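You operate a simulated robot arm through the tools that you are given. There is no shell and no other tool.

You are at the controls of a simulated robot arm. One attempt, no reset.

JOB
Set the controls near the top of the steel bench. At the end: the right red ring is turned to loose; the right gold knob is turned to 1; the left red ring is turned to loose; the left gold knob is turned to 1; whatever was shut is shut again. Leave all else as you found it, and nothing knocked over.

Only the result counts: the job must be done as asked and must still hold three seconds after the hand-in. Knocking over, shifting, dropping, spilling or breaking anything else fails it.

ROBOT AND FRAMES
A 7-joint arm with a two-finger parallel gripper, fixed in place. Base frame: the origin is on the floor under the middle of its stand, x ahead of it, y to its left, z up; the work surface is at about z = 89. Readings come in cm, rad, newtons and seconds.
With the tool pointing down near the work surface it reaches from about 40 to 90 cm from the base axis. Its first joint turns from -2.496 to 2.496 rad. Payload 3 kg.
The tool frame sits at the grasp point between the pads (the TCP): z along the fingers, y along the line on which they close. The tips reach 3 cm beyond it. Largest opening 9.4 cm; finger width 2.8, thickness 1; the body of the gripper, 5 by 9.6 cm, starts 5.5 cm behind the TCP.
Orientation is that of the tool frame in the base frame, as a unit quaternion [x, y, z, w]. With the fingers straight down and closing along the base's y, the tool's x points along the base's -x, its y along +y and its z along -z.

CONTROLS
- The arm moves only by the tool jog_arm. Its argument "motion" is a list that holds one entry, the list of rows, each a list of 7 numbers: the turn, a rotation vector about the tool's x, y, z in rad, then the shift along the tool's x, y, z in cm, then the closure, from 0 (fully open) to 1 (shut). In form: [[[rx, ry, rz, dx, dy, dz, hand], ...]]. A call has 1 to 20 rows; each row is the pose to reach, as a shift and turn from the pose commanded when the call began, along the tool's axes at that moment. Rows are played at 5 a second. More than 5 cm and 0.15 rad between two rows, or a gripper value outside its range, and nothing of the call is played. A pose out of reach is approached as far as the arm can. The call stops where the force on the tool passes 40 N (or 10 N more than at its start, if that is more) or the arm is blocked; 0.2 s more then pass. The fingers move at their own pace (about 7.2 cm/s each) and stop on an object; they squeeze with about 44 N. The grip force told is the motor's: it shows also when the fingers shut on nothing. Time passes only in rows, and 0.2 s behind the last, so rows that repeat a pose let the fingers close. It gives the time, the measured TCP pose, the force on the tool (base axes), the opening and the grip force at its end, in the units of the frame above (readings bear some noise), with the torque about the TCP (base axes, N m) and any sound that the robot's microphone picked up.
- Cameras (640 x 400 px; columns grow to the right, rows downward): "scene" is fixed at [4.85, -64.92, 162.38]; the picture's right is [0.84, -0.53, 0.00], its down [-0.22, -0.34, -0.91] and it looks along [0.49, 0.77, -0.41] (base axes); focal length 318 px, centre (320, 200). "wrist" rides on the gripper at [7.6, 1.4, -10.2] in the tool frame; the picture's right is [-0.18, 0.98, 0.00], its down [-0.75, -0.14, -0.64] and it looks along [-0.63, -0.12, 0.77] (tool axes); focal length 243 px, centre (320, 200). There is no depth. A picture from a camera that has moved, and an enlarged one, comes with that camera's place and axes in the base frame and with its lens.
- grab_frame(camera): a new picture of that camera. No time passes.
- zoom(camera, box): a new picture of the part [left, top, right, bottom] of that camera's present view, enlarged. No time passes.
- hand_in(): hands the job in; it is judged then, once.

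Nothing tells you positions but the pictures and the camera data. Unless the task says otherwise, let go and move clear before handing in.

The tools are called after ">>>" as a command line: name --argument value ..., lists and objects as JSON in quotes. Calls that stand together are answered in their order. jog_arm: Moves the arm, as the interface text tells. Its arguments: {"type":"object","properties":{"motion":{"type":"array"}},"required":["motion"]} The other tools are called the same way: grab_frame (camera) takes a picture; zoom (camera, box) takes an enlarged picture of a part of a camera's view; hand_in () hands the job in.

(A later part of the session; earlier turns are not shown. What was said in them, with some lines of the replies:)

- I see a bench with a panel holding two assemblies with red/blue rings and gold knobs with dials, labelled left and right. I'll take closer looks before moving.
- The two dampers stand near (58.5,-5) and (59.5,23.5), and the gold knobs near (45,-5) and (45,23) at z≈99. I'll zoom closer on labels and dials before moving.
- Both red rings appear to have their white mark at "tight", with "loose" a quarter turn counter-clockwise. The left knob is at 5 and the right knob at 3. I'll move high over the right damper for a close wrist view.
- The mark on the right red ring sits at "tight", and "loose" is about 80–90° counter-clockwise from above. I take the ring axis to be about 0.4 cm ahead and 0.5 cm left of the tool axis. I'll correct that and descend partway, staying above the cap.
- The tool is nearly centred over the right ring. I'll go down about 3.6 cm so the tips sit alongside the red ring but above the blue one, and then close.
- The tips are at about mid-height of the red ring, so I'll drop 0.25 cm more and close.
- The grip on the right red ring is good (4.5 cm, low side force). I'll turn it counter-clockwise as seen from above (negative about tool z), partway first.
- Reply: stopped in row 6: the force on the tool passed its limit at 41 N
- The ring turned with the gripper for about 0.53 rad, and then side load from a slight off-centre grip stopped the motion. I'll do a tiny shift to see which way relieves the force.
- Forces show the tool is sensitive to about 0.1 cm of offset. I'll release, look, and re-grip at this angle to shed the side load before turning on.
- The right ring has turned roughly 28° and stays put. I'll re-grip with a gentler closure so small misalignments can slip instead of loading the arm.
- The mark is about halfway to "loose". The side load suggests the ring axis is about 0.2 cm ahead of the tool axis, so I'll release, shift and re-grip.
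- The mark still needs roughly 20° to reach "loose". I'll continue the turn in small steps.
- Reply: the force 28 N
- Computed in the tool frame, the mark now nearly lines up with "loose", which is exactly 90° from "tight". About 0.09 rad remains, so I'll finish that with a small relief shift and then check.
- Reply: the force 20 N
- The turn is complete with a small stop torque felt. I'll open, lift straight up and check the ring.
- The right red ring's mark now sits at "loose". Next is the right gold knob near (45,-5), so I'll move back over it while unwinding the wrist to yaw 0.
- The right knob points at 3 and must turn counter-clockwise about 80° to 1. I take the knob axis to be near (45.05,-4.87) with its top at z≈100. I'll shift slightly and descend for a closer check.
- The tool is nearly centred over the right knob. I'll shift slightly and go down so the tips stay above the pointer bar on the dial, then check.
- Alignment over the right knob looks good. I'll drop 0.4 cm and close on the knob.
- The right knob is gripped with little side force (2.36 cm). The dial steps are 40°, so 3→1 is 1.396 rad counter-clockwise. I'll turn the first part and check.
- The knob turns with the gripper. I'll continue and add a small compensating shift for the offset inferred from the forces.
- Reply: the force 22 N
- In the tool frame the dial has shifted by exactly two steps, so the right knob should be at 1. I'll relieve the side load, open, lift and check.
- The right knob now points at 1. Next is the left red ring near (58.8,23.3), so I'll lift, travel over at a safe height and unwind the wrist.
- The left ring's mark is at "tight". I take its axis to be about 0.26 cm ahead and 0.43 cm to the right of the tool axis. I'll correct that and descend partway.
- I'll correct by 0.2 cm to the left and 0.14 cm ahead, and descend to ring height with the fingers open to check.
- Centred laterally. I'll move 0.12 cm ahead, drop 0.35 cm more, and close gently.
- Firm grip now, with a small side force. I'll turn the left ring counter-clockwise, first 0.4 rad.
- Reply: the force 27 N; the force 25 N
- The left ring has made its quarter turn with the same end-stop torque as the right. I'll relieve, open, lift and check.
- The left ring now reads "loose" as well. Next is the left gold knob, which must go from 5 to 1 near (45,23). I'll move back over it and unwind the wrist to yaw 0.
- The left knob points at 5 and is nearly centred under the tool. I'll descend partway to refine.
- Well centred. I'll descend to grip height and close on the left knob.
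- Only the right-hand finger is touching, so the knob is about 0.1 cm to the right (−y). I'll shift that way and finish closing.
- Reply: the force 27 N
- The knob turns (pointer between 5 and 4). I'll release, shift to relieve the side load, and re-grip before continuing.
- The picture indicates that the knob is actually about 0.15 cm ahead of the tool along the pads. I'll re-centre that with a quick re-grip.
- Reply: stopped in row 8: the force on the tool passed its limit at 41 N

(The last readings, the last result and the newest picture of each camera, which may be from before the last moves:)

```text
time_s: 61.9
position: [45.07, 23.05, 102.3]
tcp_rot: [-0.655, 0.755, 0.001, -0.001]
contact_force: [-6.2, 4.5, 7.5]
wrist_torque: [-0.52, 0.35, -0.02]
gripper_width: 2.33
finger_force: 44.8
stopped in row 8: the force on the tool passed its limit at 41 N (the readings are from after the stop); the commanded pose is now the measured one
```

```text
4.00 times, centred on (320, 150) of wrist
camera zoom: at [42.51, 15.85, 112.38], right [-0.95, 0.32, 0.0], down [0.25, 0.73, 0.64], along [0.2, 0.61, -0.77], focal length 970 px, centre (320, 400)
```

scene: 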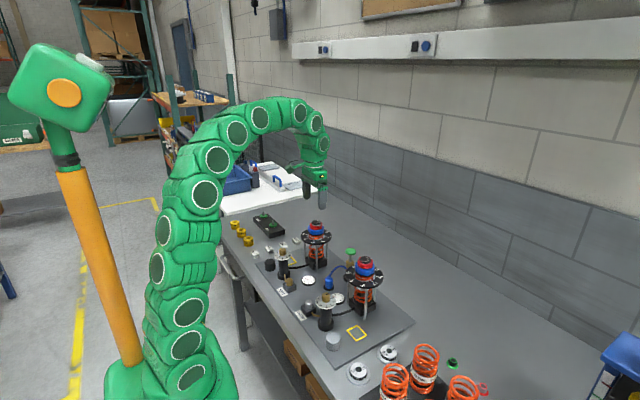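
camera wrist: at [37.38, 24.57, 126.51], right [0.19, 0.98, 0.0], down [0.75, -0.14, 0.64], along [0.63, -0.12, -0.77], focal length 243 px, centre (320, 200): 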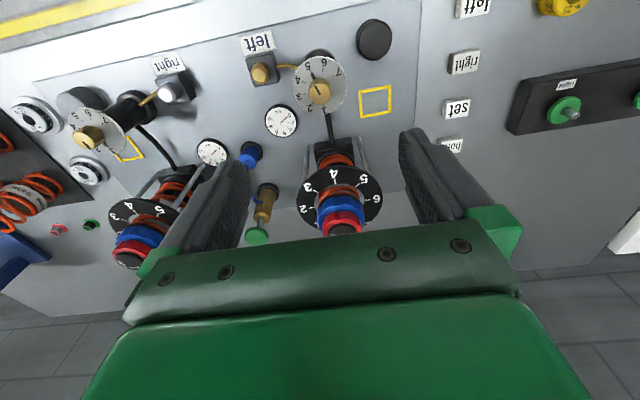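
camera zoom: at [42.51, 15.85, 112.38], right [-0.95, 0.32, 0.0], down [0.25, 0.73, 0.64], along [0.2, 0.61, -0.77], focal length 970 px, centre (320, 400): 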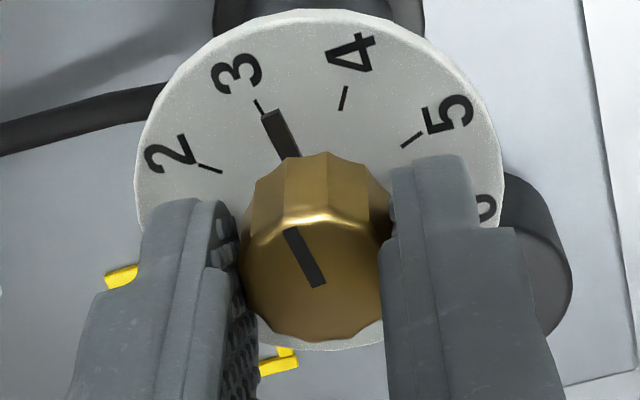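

The pointer is now just short of 3. I'll release, wind the wrist back a quarter turn around the knob with the fingers open, and re-grip for the rest.

>>> jog_arm --motion '[[[0, 0, 0, 0, 0, 0, 0.6], [0, 0, 0, 0, 0, 0, 0.4], [0, 0, 0, 0, 0, 0, 0.4], [0, 0, 0.14, 0, 0, 0, 0.4], [0, 0, 0.28, 0, 0, 0, 0.4], [0, 0, 0.42, 0, 0, 0, 0.4], [0, 0, 0.56, 0, 0, 0, 0.4], [0, 0, 0.7, 0, 0, 0, 0.4], [0, 0, 0.84, 0, 0, 0, 0.4], [0, 0, 0.98, 0, 0, 0, 0.4], [0, 0, 1.12, 0, 0, 0, 0.4], [0, 0, 1.26, 0, 0, 0, 0.4], [0, 0, 1.4, 0, 0, 0, 0.4], [0, 0, 1.5, 0, 0, 0, 0.4], [0, 0, 1.571, 0, 0, 0, 0.4], [0, 0, 1.571, 0, 0, 0, 0.4]]]'

>>> zoom --camera "wrist" --box '[240, 100, 400, 200]'

>>> zoom --camera "scene" --box '[255, 225, 315, 275]'

```text
time_s: 65.3
position: [45.1, 22.96, 102.32]
tcp_rot: [0.07, 0.998, 0.001, 0.0]
contact_force: [-0.2, 0.8, -0.2]
wrist_torque: [-0.01, 0.01, -0.01]
gripper_width: 5.63
finger_force: 0.0
```

```text
4.00 times, centred on (320, 150) of wrist
camera zoom: at [37.69, 25.63, 112.35], right [0.32, 0.95, 0.0], down [0.73, -0.25, 0.64], along [0.61, -0.21, -0.77], focal length 970 px, centre (320, 400)
```

zoom: 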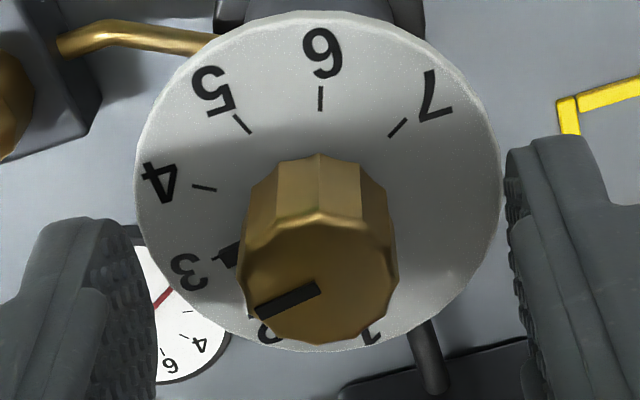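

```text
8.00 times, centred on (285, 250) of scene
camera zoom: at [4.85, -64.92, 162.38], right [0.84, -0.53, 0.0], down [-0.22, -0.34, -0.91], along [0.49, 0.77, -0.41], focal length 2547 px, centre (600, -200)
```

zoom: 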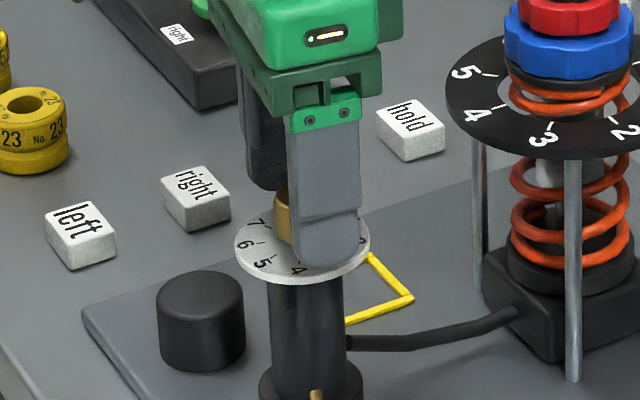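

>>> jog_arm --motion '[[[0, 0, 0, -0.07, -0.04, 0, 0.4], [0, 0, 0, -0.07, -0.04, 0, 0.6], [0, 0, 0, -0.07, -0.04, 0, 0.7], [0, 0, 0, -0.07, -0.04, 0, 0.8], [0, 0, 0, -0.07, -0.04, 0, 0.8], [0, 0, 0, -0.07, -0.04, 0, 0.8], [0, 0, 0, -0.07, -0.04, 0, 0.8]]]'

>>> zoom --camera "wrist" --box '[240, 100, 400, 200]'

```text
time_s: 66.9
position: [45.12, 22.96, 102.21]
tcp_rot: [0.071, 0.998, -0.001, -0.001]
contact_force: [0.4, -10.2, 1.2]
wrist_torque: [0.05, 0.17, 0.0]
gripper_width: 2.34
finger_force: 44.9
```

```text
4.00 times, centred on (320, 150) of wrist
camera zoom: at [37.75, 25.59, 112.35], right [0.32, 0.95, 0.0], down [0.73, -0.24, 0.64], along [0.61, -0.21, -0.77], focal length 970 px, centre (320, 400)
```

zoom: 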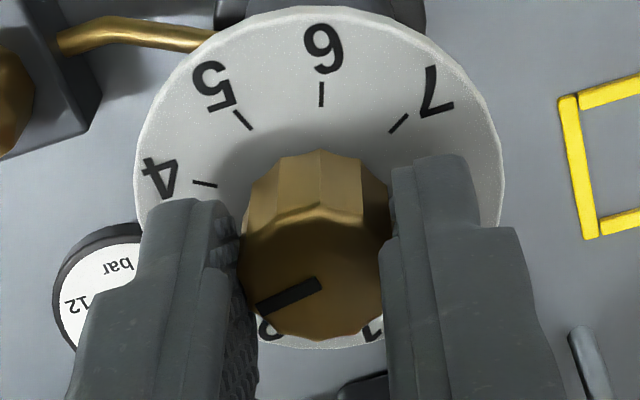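

Gripped again with the pointer at about 3. The remaining turn is about 1.40 rad counter-clockwise, in stages.

>>> jog_arm --motion '[[[0, 0, -0.08, 0, -0.04, 0, 0.8], [0, 0, -0.16, 0, -0.04, 0, 0.8], [0, 0, -0.24, 0, -0.04, 0, 0.8], [0, 0, -0.32, 0, -0.04, 0, 0.8], [0, 0, -0.4, 0, -0.04, 0, 0.8], [0, 0, -0.45, 0, -0.04, 0, 0.8], [0, 0, -0.45, 0, -0.04, 0, 0.8]]]'

>>> zoom --camera "wrist" --box '[240, 100, 400, 200]'

```text
time_s: 68.5
position: [45.13, 22.96, 102.34]
tcp_rot: [-0.155, 0.988, 0.0, -0.001]
contact_force: [-1.9, 18.9, -16.9]
wrist_torque: [0.31, -0.93, 0.0]
gripper_width: 2.35
finger_force: 44.7
```

```text
4.00 times, centred on (320, 150) of wrist
camera zoom: at [37.4, 22.19, 112.36], right [-0.12, 0.99, 0.0], down [0.76, 0.1, 0.64], along [0.64, 0.08, -0.77], focal length 970 px, centre (320, 400)
```

zoom: 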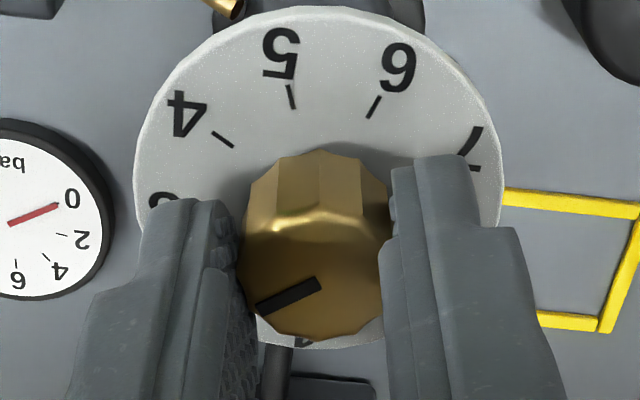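

>>> jog_arm --motion '[[[0, 0, -0.06, -0.01, 0.07, 0.03, 0.8], [0, 0, -0.13, -0.005, 0.08, 0.03, 0.8], [0, 0, -0.21, 0, 0.09, 0.03, 0.8], [0, 0, -0.29, 0, 0.1, 0.03, 0.8], [0, 0, -0.37, 0.003, 0.11, 0.03, 0.8], [0, 0, -0.45, 0.006, 0.118, 0.03, 0.8], [0, 0, -0.45, 0.006, 0.118, 0.03, 0.8]]]'

>>> zoom --camera "wrist" --box '[240, 100, 400, 200]'

```text
time_s: 70.1
position: [45.03, 23.14, 102.14]
tcp_rot: [-0.372, 0.928, 0.0, 0.0]
contact_force: [-3.7, 3.7, 26.7]
wrist_torque: [0.46, 0.22, 0.01]
gripper_width: 2.34
finger_force: 45.4
```

```text
4.00 times, centred on (320, 150) of wrist
camera zoom: at [38.54, 18.99, 112.31], right [-0.54, 0.84, 0.0], down [0.64, 0.42, 0.64], along [0.54, 0.35, -0.77], focal length 970 px, centre (320, 400)
```

zoom: 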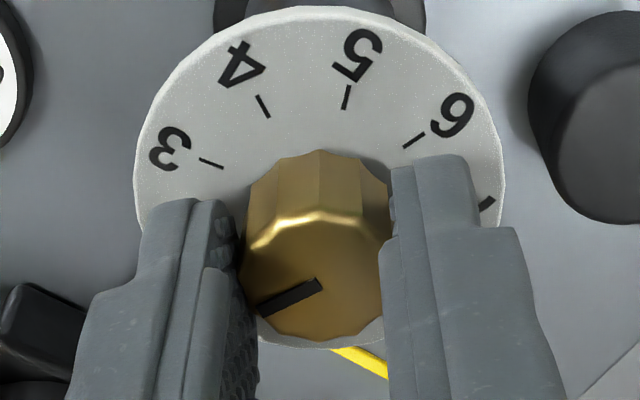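

>>> jog_arm --motion '[[[0, 0, -0.06, 0.003, 0.025, -0.02, 0.8], [0, 0, -0.14, 0.007, 0.033, -0.02, 0.8], [0, 0, -0.22, 0.011, 0.042, -0.02, 0.8], [0, 0, -0.3, 0.015, 0.05, -0.02, 0.8], [0, 0, -0.38, 0.019, 0.059, -0.02, 0.8], [0, 0, -0.45, 0.022, 0.066, -0.02, 0.8], [0, 0, -0.497, 0.023, 0.069, -0.02, 0.8], [0, 0, -0.497, 0.023, 0.069, -0.02, 0.8]]]'

>>> zoom --camera "wrist" --box '[240, 100, 400, 200]'

>>> zoom --camera "scene" --box '[255, 225, 315, 275]'

```text
time_s: 71.9
position: [44.94, 23.07, 102.2]
tcp_rot: [-0.588, 0.809, 0.0, -0.001]
contact_force: [13.0, 3.9, 0.4]
wrist_torque: [-0.06, -0.65, -0.23]
gripper_width: 2.36
finger_force: 45.0
```

```text
4.00 times, centred on (320, 150) of wrist
camera zoom: at [41.29, 16.41, 112.32], right [-0.88, 0.48, 0.0], down [0.37, 0.67, 0.64], along [0.31, 0.56, -0.77], focal length 970 px, centre (320, 400)
```

zoom: 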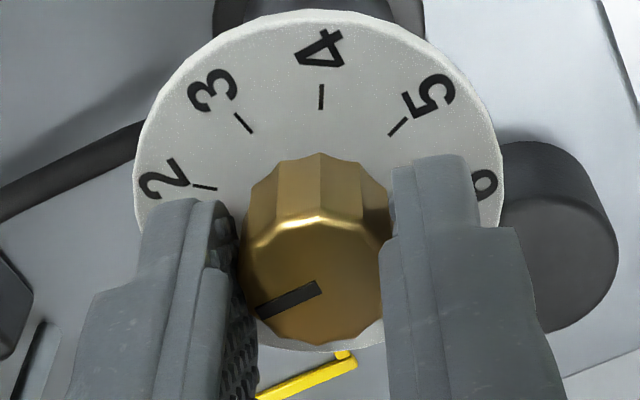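

```text
8.00 times, centred on (285, 250) of scene
camera zoom: at [4.85, -64.92, 162.38], right [0.84, -0.53, 0.0], down [-0.22, -0.34, -0.91], along [0.49, 0.77, -0.41], focal length 2547 px, centre (600, -200)
```

zoom: 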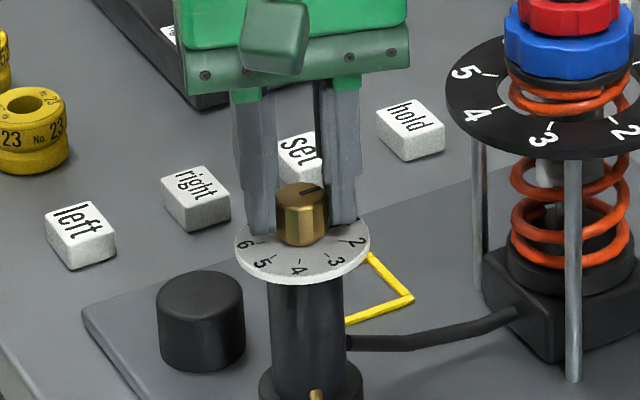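

A small end-stop torque appears again (−0.23), which suggests the knob is at 1. I'll relieve, open, lift and check.

>>> jog_arm --motion '[[[0, 0, 0, -0.02, -0.04, 0, 0.8], [0, 0, 0, -0.02, -0.04, 0, 0.6], [0, 0, 0, -0.02, -0.04, 0, 0.3], [0, 0, 0, -0.02, -0.04, 0, 0.0], [0, 0, 0, -0.02, -0.04, -2, 0.0], [0, 0, 0, -0.02, -0.04, -5, 0.0], [0, 0, 0, -0.02, -0.04, -8, 0.0], [0, 0, 0, -0.02, -0.04, -8, 0.0]]]'

>>> grab_frame --camera "wrist"

>>> zoom --camera "wrist" --box '[240, 40, 400, 140]'

>>> zoom --camera "scene" --box '[265, 235, 305, 265]'

```text
time_s: 73.7
position: [44.98, 23.15, 110.14]
tcp_rot: [-0.587, 0.809, -0.001, -0.001]
contact_force: [0.1, -0.3, -0.4]
wrist_torque: [-0.01, -0.01, 0.04]
gripper_width: 9.42
finger_force: 0.0
```

```text
taken
camera wrist: at [41.29, 16.41, 120.29], right [-0.88, 0.48, 0.0], down [0.37, 0.67, 0.64], along [0.31, 0.56, -0.77], focal length 243 px, centre (320, 200)
```

wrist: 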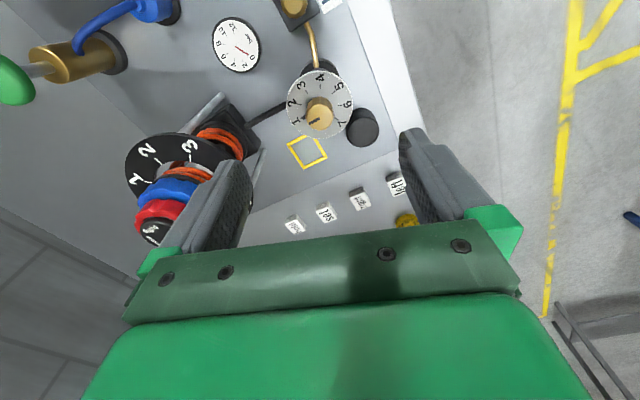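

```text
4.00 times, centred on (320, 90) of wrist
camera zoom: at [41.29, 16.41, 120.29], right [-0.88, 0.48, 0.0], down [0.37, 0.67, 0.64], along [0.31, 0.56, -0.77], focal length 970 px, centre (320, 640)
```

zoom: 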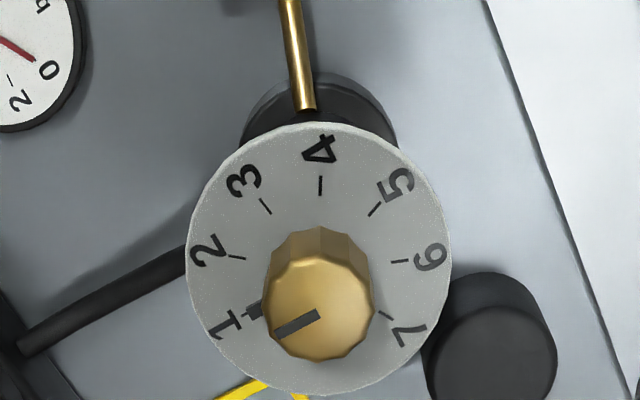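

```text
13.33 times, centred on (285, 250) of scene
camera zoom: at [4.85, -64.92, 162.38], right [0.84, -0.53, 0.0], down [-0.22, -0.34, -0.91], along [0.49, 0.77, -0.41], focal length 4244 px, centre (787, -467)
```

zoom: 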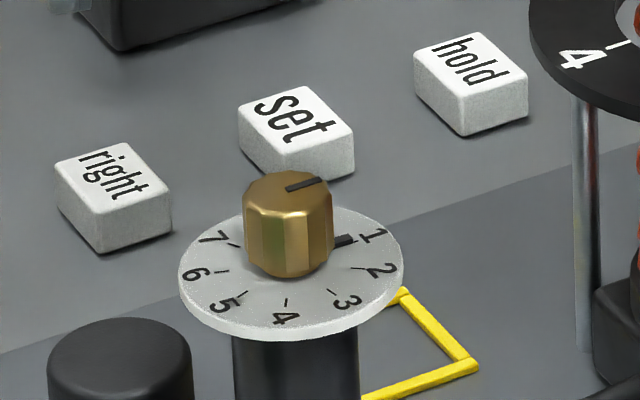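

The left knob's pointer is at 1. I'll take tighter views of both knobs and both rings to verify alignment.

>>> zoom --camera "wrist" --box '[280, 65, 360, 140]'

>>> zoom --camera "scene" --box '[310, 285, 350, 315]'

>>> zoom --camera "scene" --box '[345, 250, 385, 280]'

>>> zoom --camera "scene" --box '[298, 213, 338, 243]'

```text
5.33 times, centred on (320, 102) of wrist
camera zoom: at [41.29, 16.41, 120.29], right [-0.88, 0.48, 0.0], down [0.37, 0.67, 0.64], along [0.31, 0.56, -0.77], focal length 1294 px, centre (320, 720)
```

zoom: 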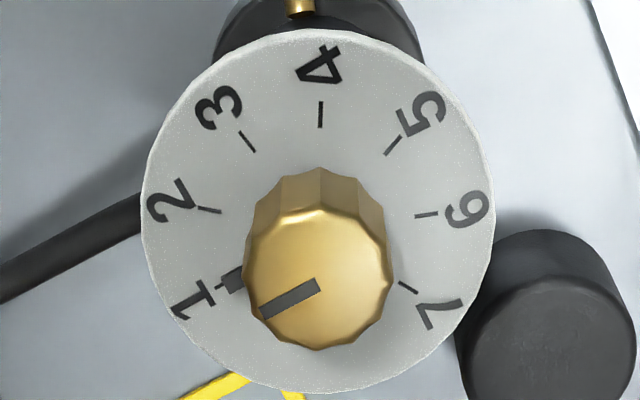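

```text
13.33 times, centred on (330, 300) of scene
camera zoom: at [4.85, -64.92, 162.38], right [0.84, -0.53, 0.0], down [-0.22, -0.34, -0.91], along [0.49, 0.77, -0.41], focal length 4244 px, centre (187, -1133)
```

zoom: 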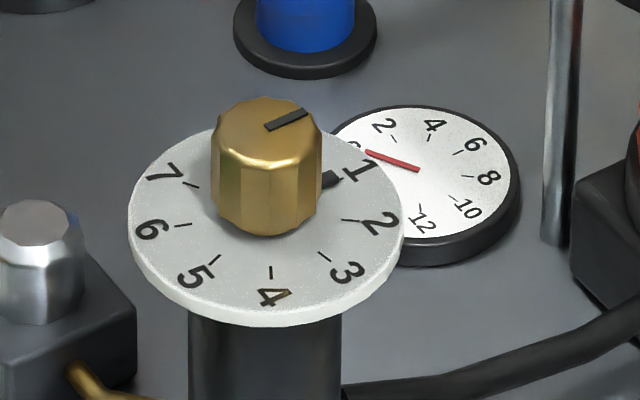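

```text
13.33 times, centred on (365, 265) of scene
camera zoom: at [4.85, -64.92, 162.38], right [0.84, -0.53, 0.0], down [-0.22, -0.34, -0.91], along [0.49, 0.77, -0.41], focal length 4244 px, centre (-280, -667)
```

zoom: 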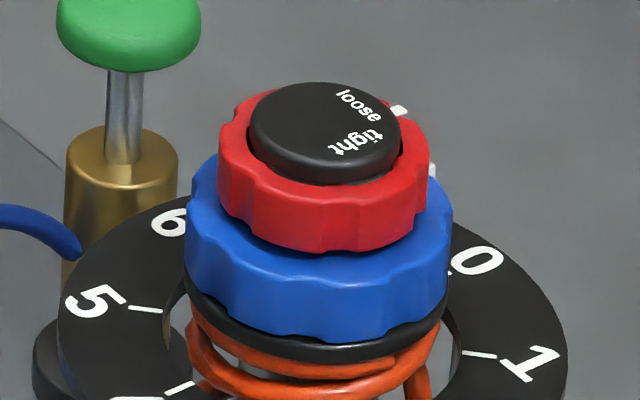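

```text
13.33 times, centred on (318, 228) of scene
camera zoom: at [4.85, -64.92, 162.38], right [0.84, -0.53, 0.0], down [-0.22, -0.34, -0.91], along [0.49, 0.77, -0.41], focal length 4244 px, centre (347, -173)
```

zoom: 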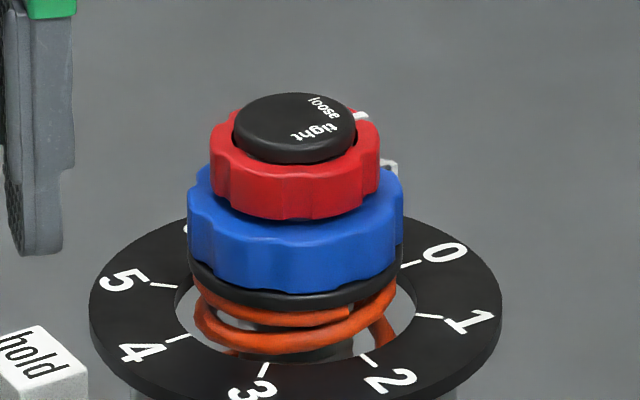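

Both rings read "loose", both knobs point to 1, and the blue rings look unchanged. I'll raise the arm clear and do a last check of the scene.

>>> jog_arm --motion '[[[0, 0, 0, 0, 0, -3, 0], [0, 0, 0, 0, 0, -6, 0], [0, 0, 0, 0, 0, -9, 0], [0, 0, 0, 0, 0, -12, 0], [0, 0, 0, 0, 0, -15, 0], [0, 0, 0, 0, 0, -15, 0]]]'

>>> grab_frame --camera "scene"

>>> zoom --camera "scene" --box '[220, 190, 420, 315]'

>>> grab_frame --camera "wrist"

```text
time_s: 75.1
position: [45.0, 23.14, 125.13]
tcp_rot: [-0.587, 0.809, 0.0, -0.001]
contact_force: [-0.2, -0.2, -0.1]
wrist_torque: [-0.02, -0.02, 0.02]
gripper_width: 9.4
finger_force: 0.1
```

```text
taken
```

scene: 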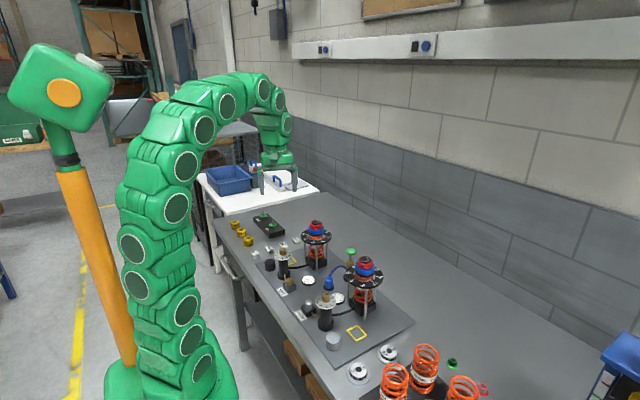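

```text
3.20 times, centred on (320, 252) of scene
camera zoom: at [4.85, -64.92, 162.38], right [0.84, -0.53, 0.0], down [-0.22, -0.34, -0.91], along [0.49, 0.77, -0.41], focal length 1019 px, centre (320, 32)
```

zoom: 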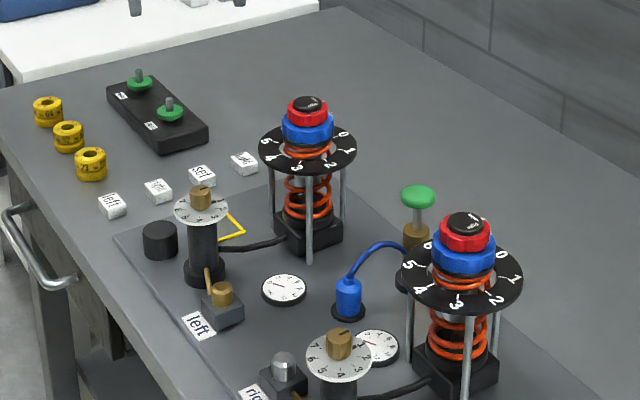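

```text
taken
camera wrist: at [41.15, 16.54, 135.3], right [-0.88, 0.48, 0.0], down [0.37, 0.67, 0.64], along [0.31, 0.56, -0.77], focal length 243 px, centre (320, 200)
```

wrist: 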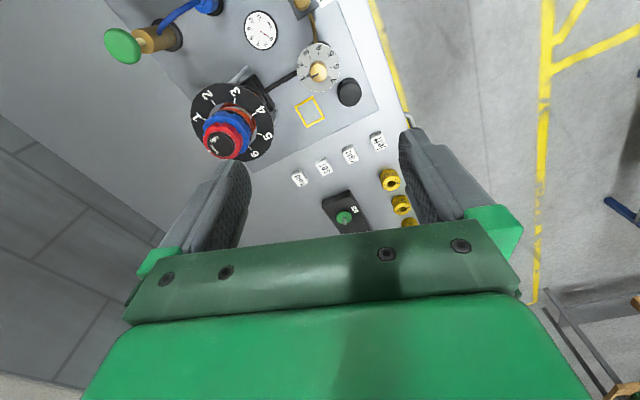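

Both red rings are at "loose" and both gold knobs point to 1. Nothing had to be opened, everything else looks as it was, and the arm is clear, so I'm handing in.

>>> hand_in

```text
The job is handed in.
```

I set all four controls as asked and handed the job in; no verdict has come back yet.

- **Red rings:** the right and left rings were both turned a quarter turn from "tight", and their marks now line up with "loose".
- **Gold knobs:** the right knob went from 3 to 1 and the left from 5 to 1. By my reading of the pictures, each pointer is within a few degrees of 1.
- **Everything else:** I opened nothing, so there was nothing to shut again. The blue rings' marks look unmoved, and nothing was knocked over or shifted in the final pictures.

The force limit stopped the arm twice, once on the right ring and once on the left knob. Both came from slightly off-centre grips, and I re-gripped and finished each turn. The gripper is open and well above the bench.
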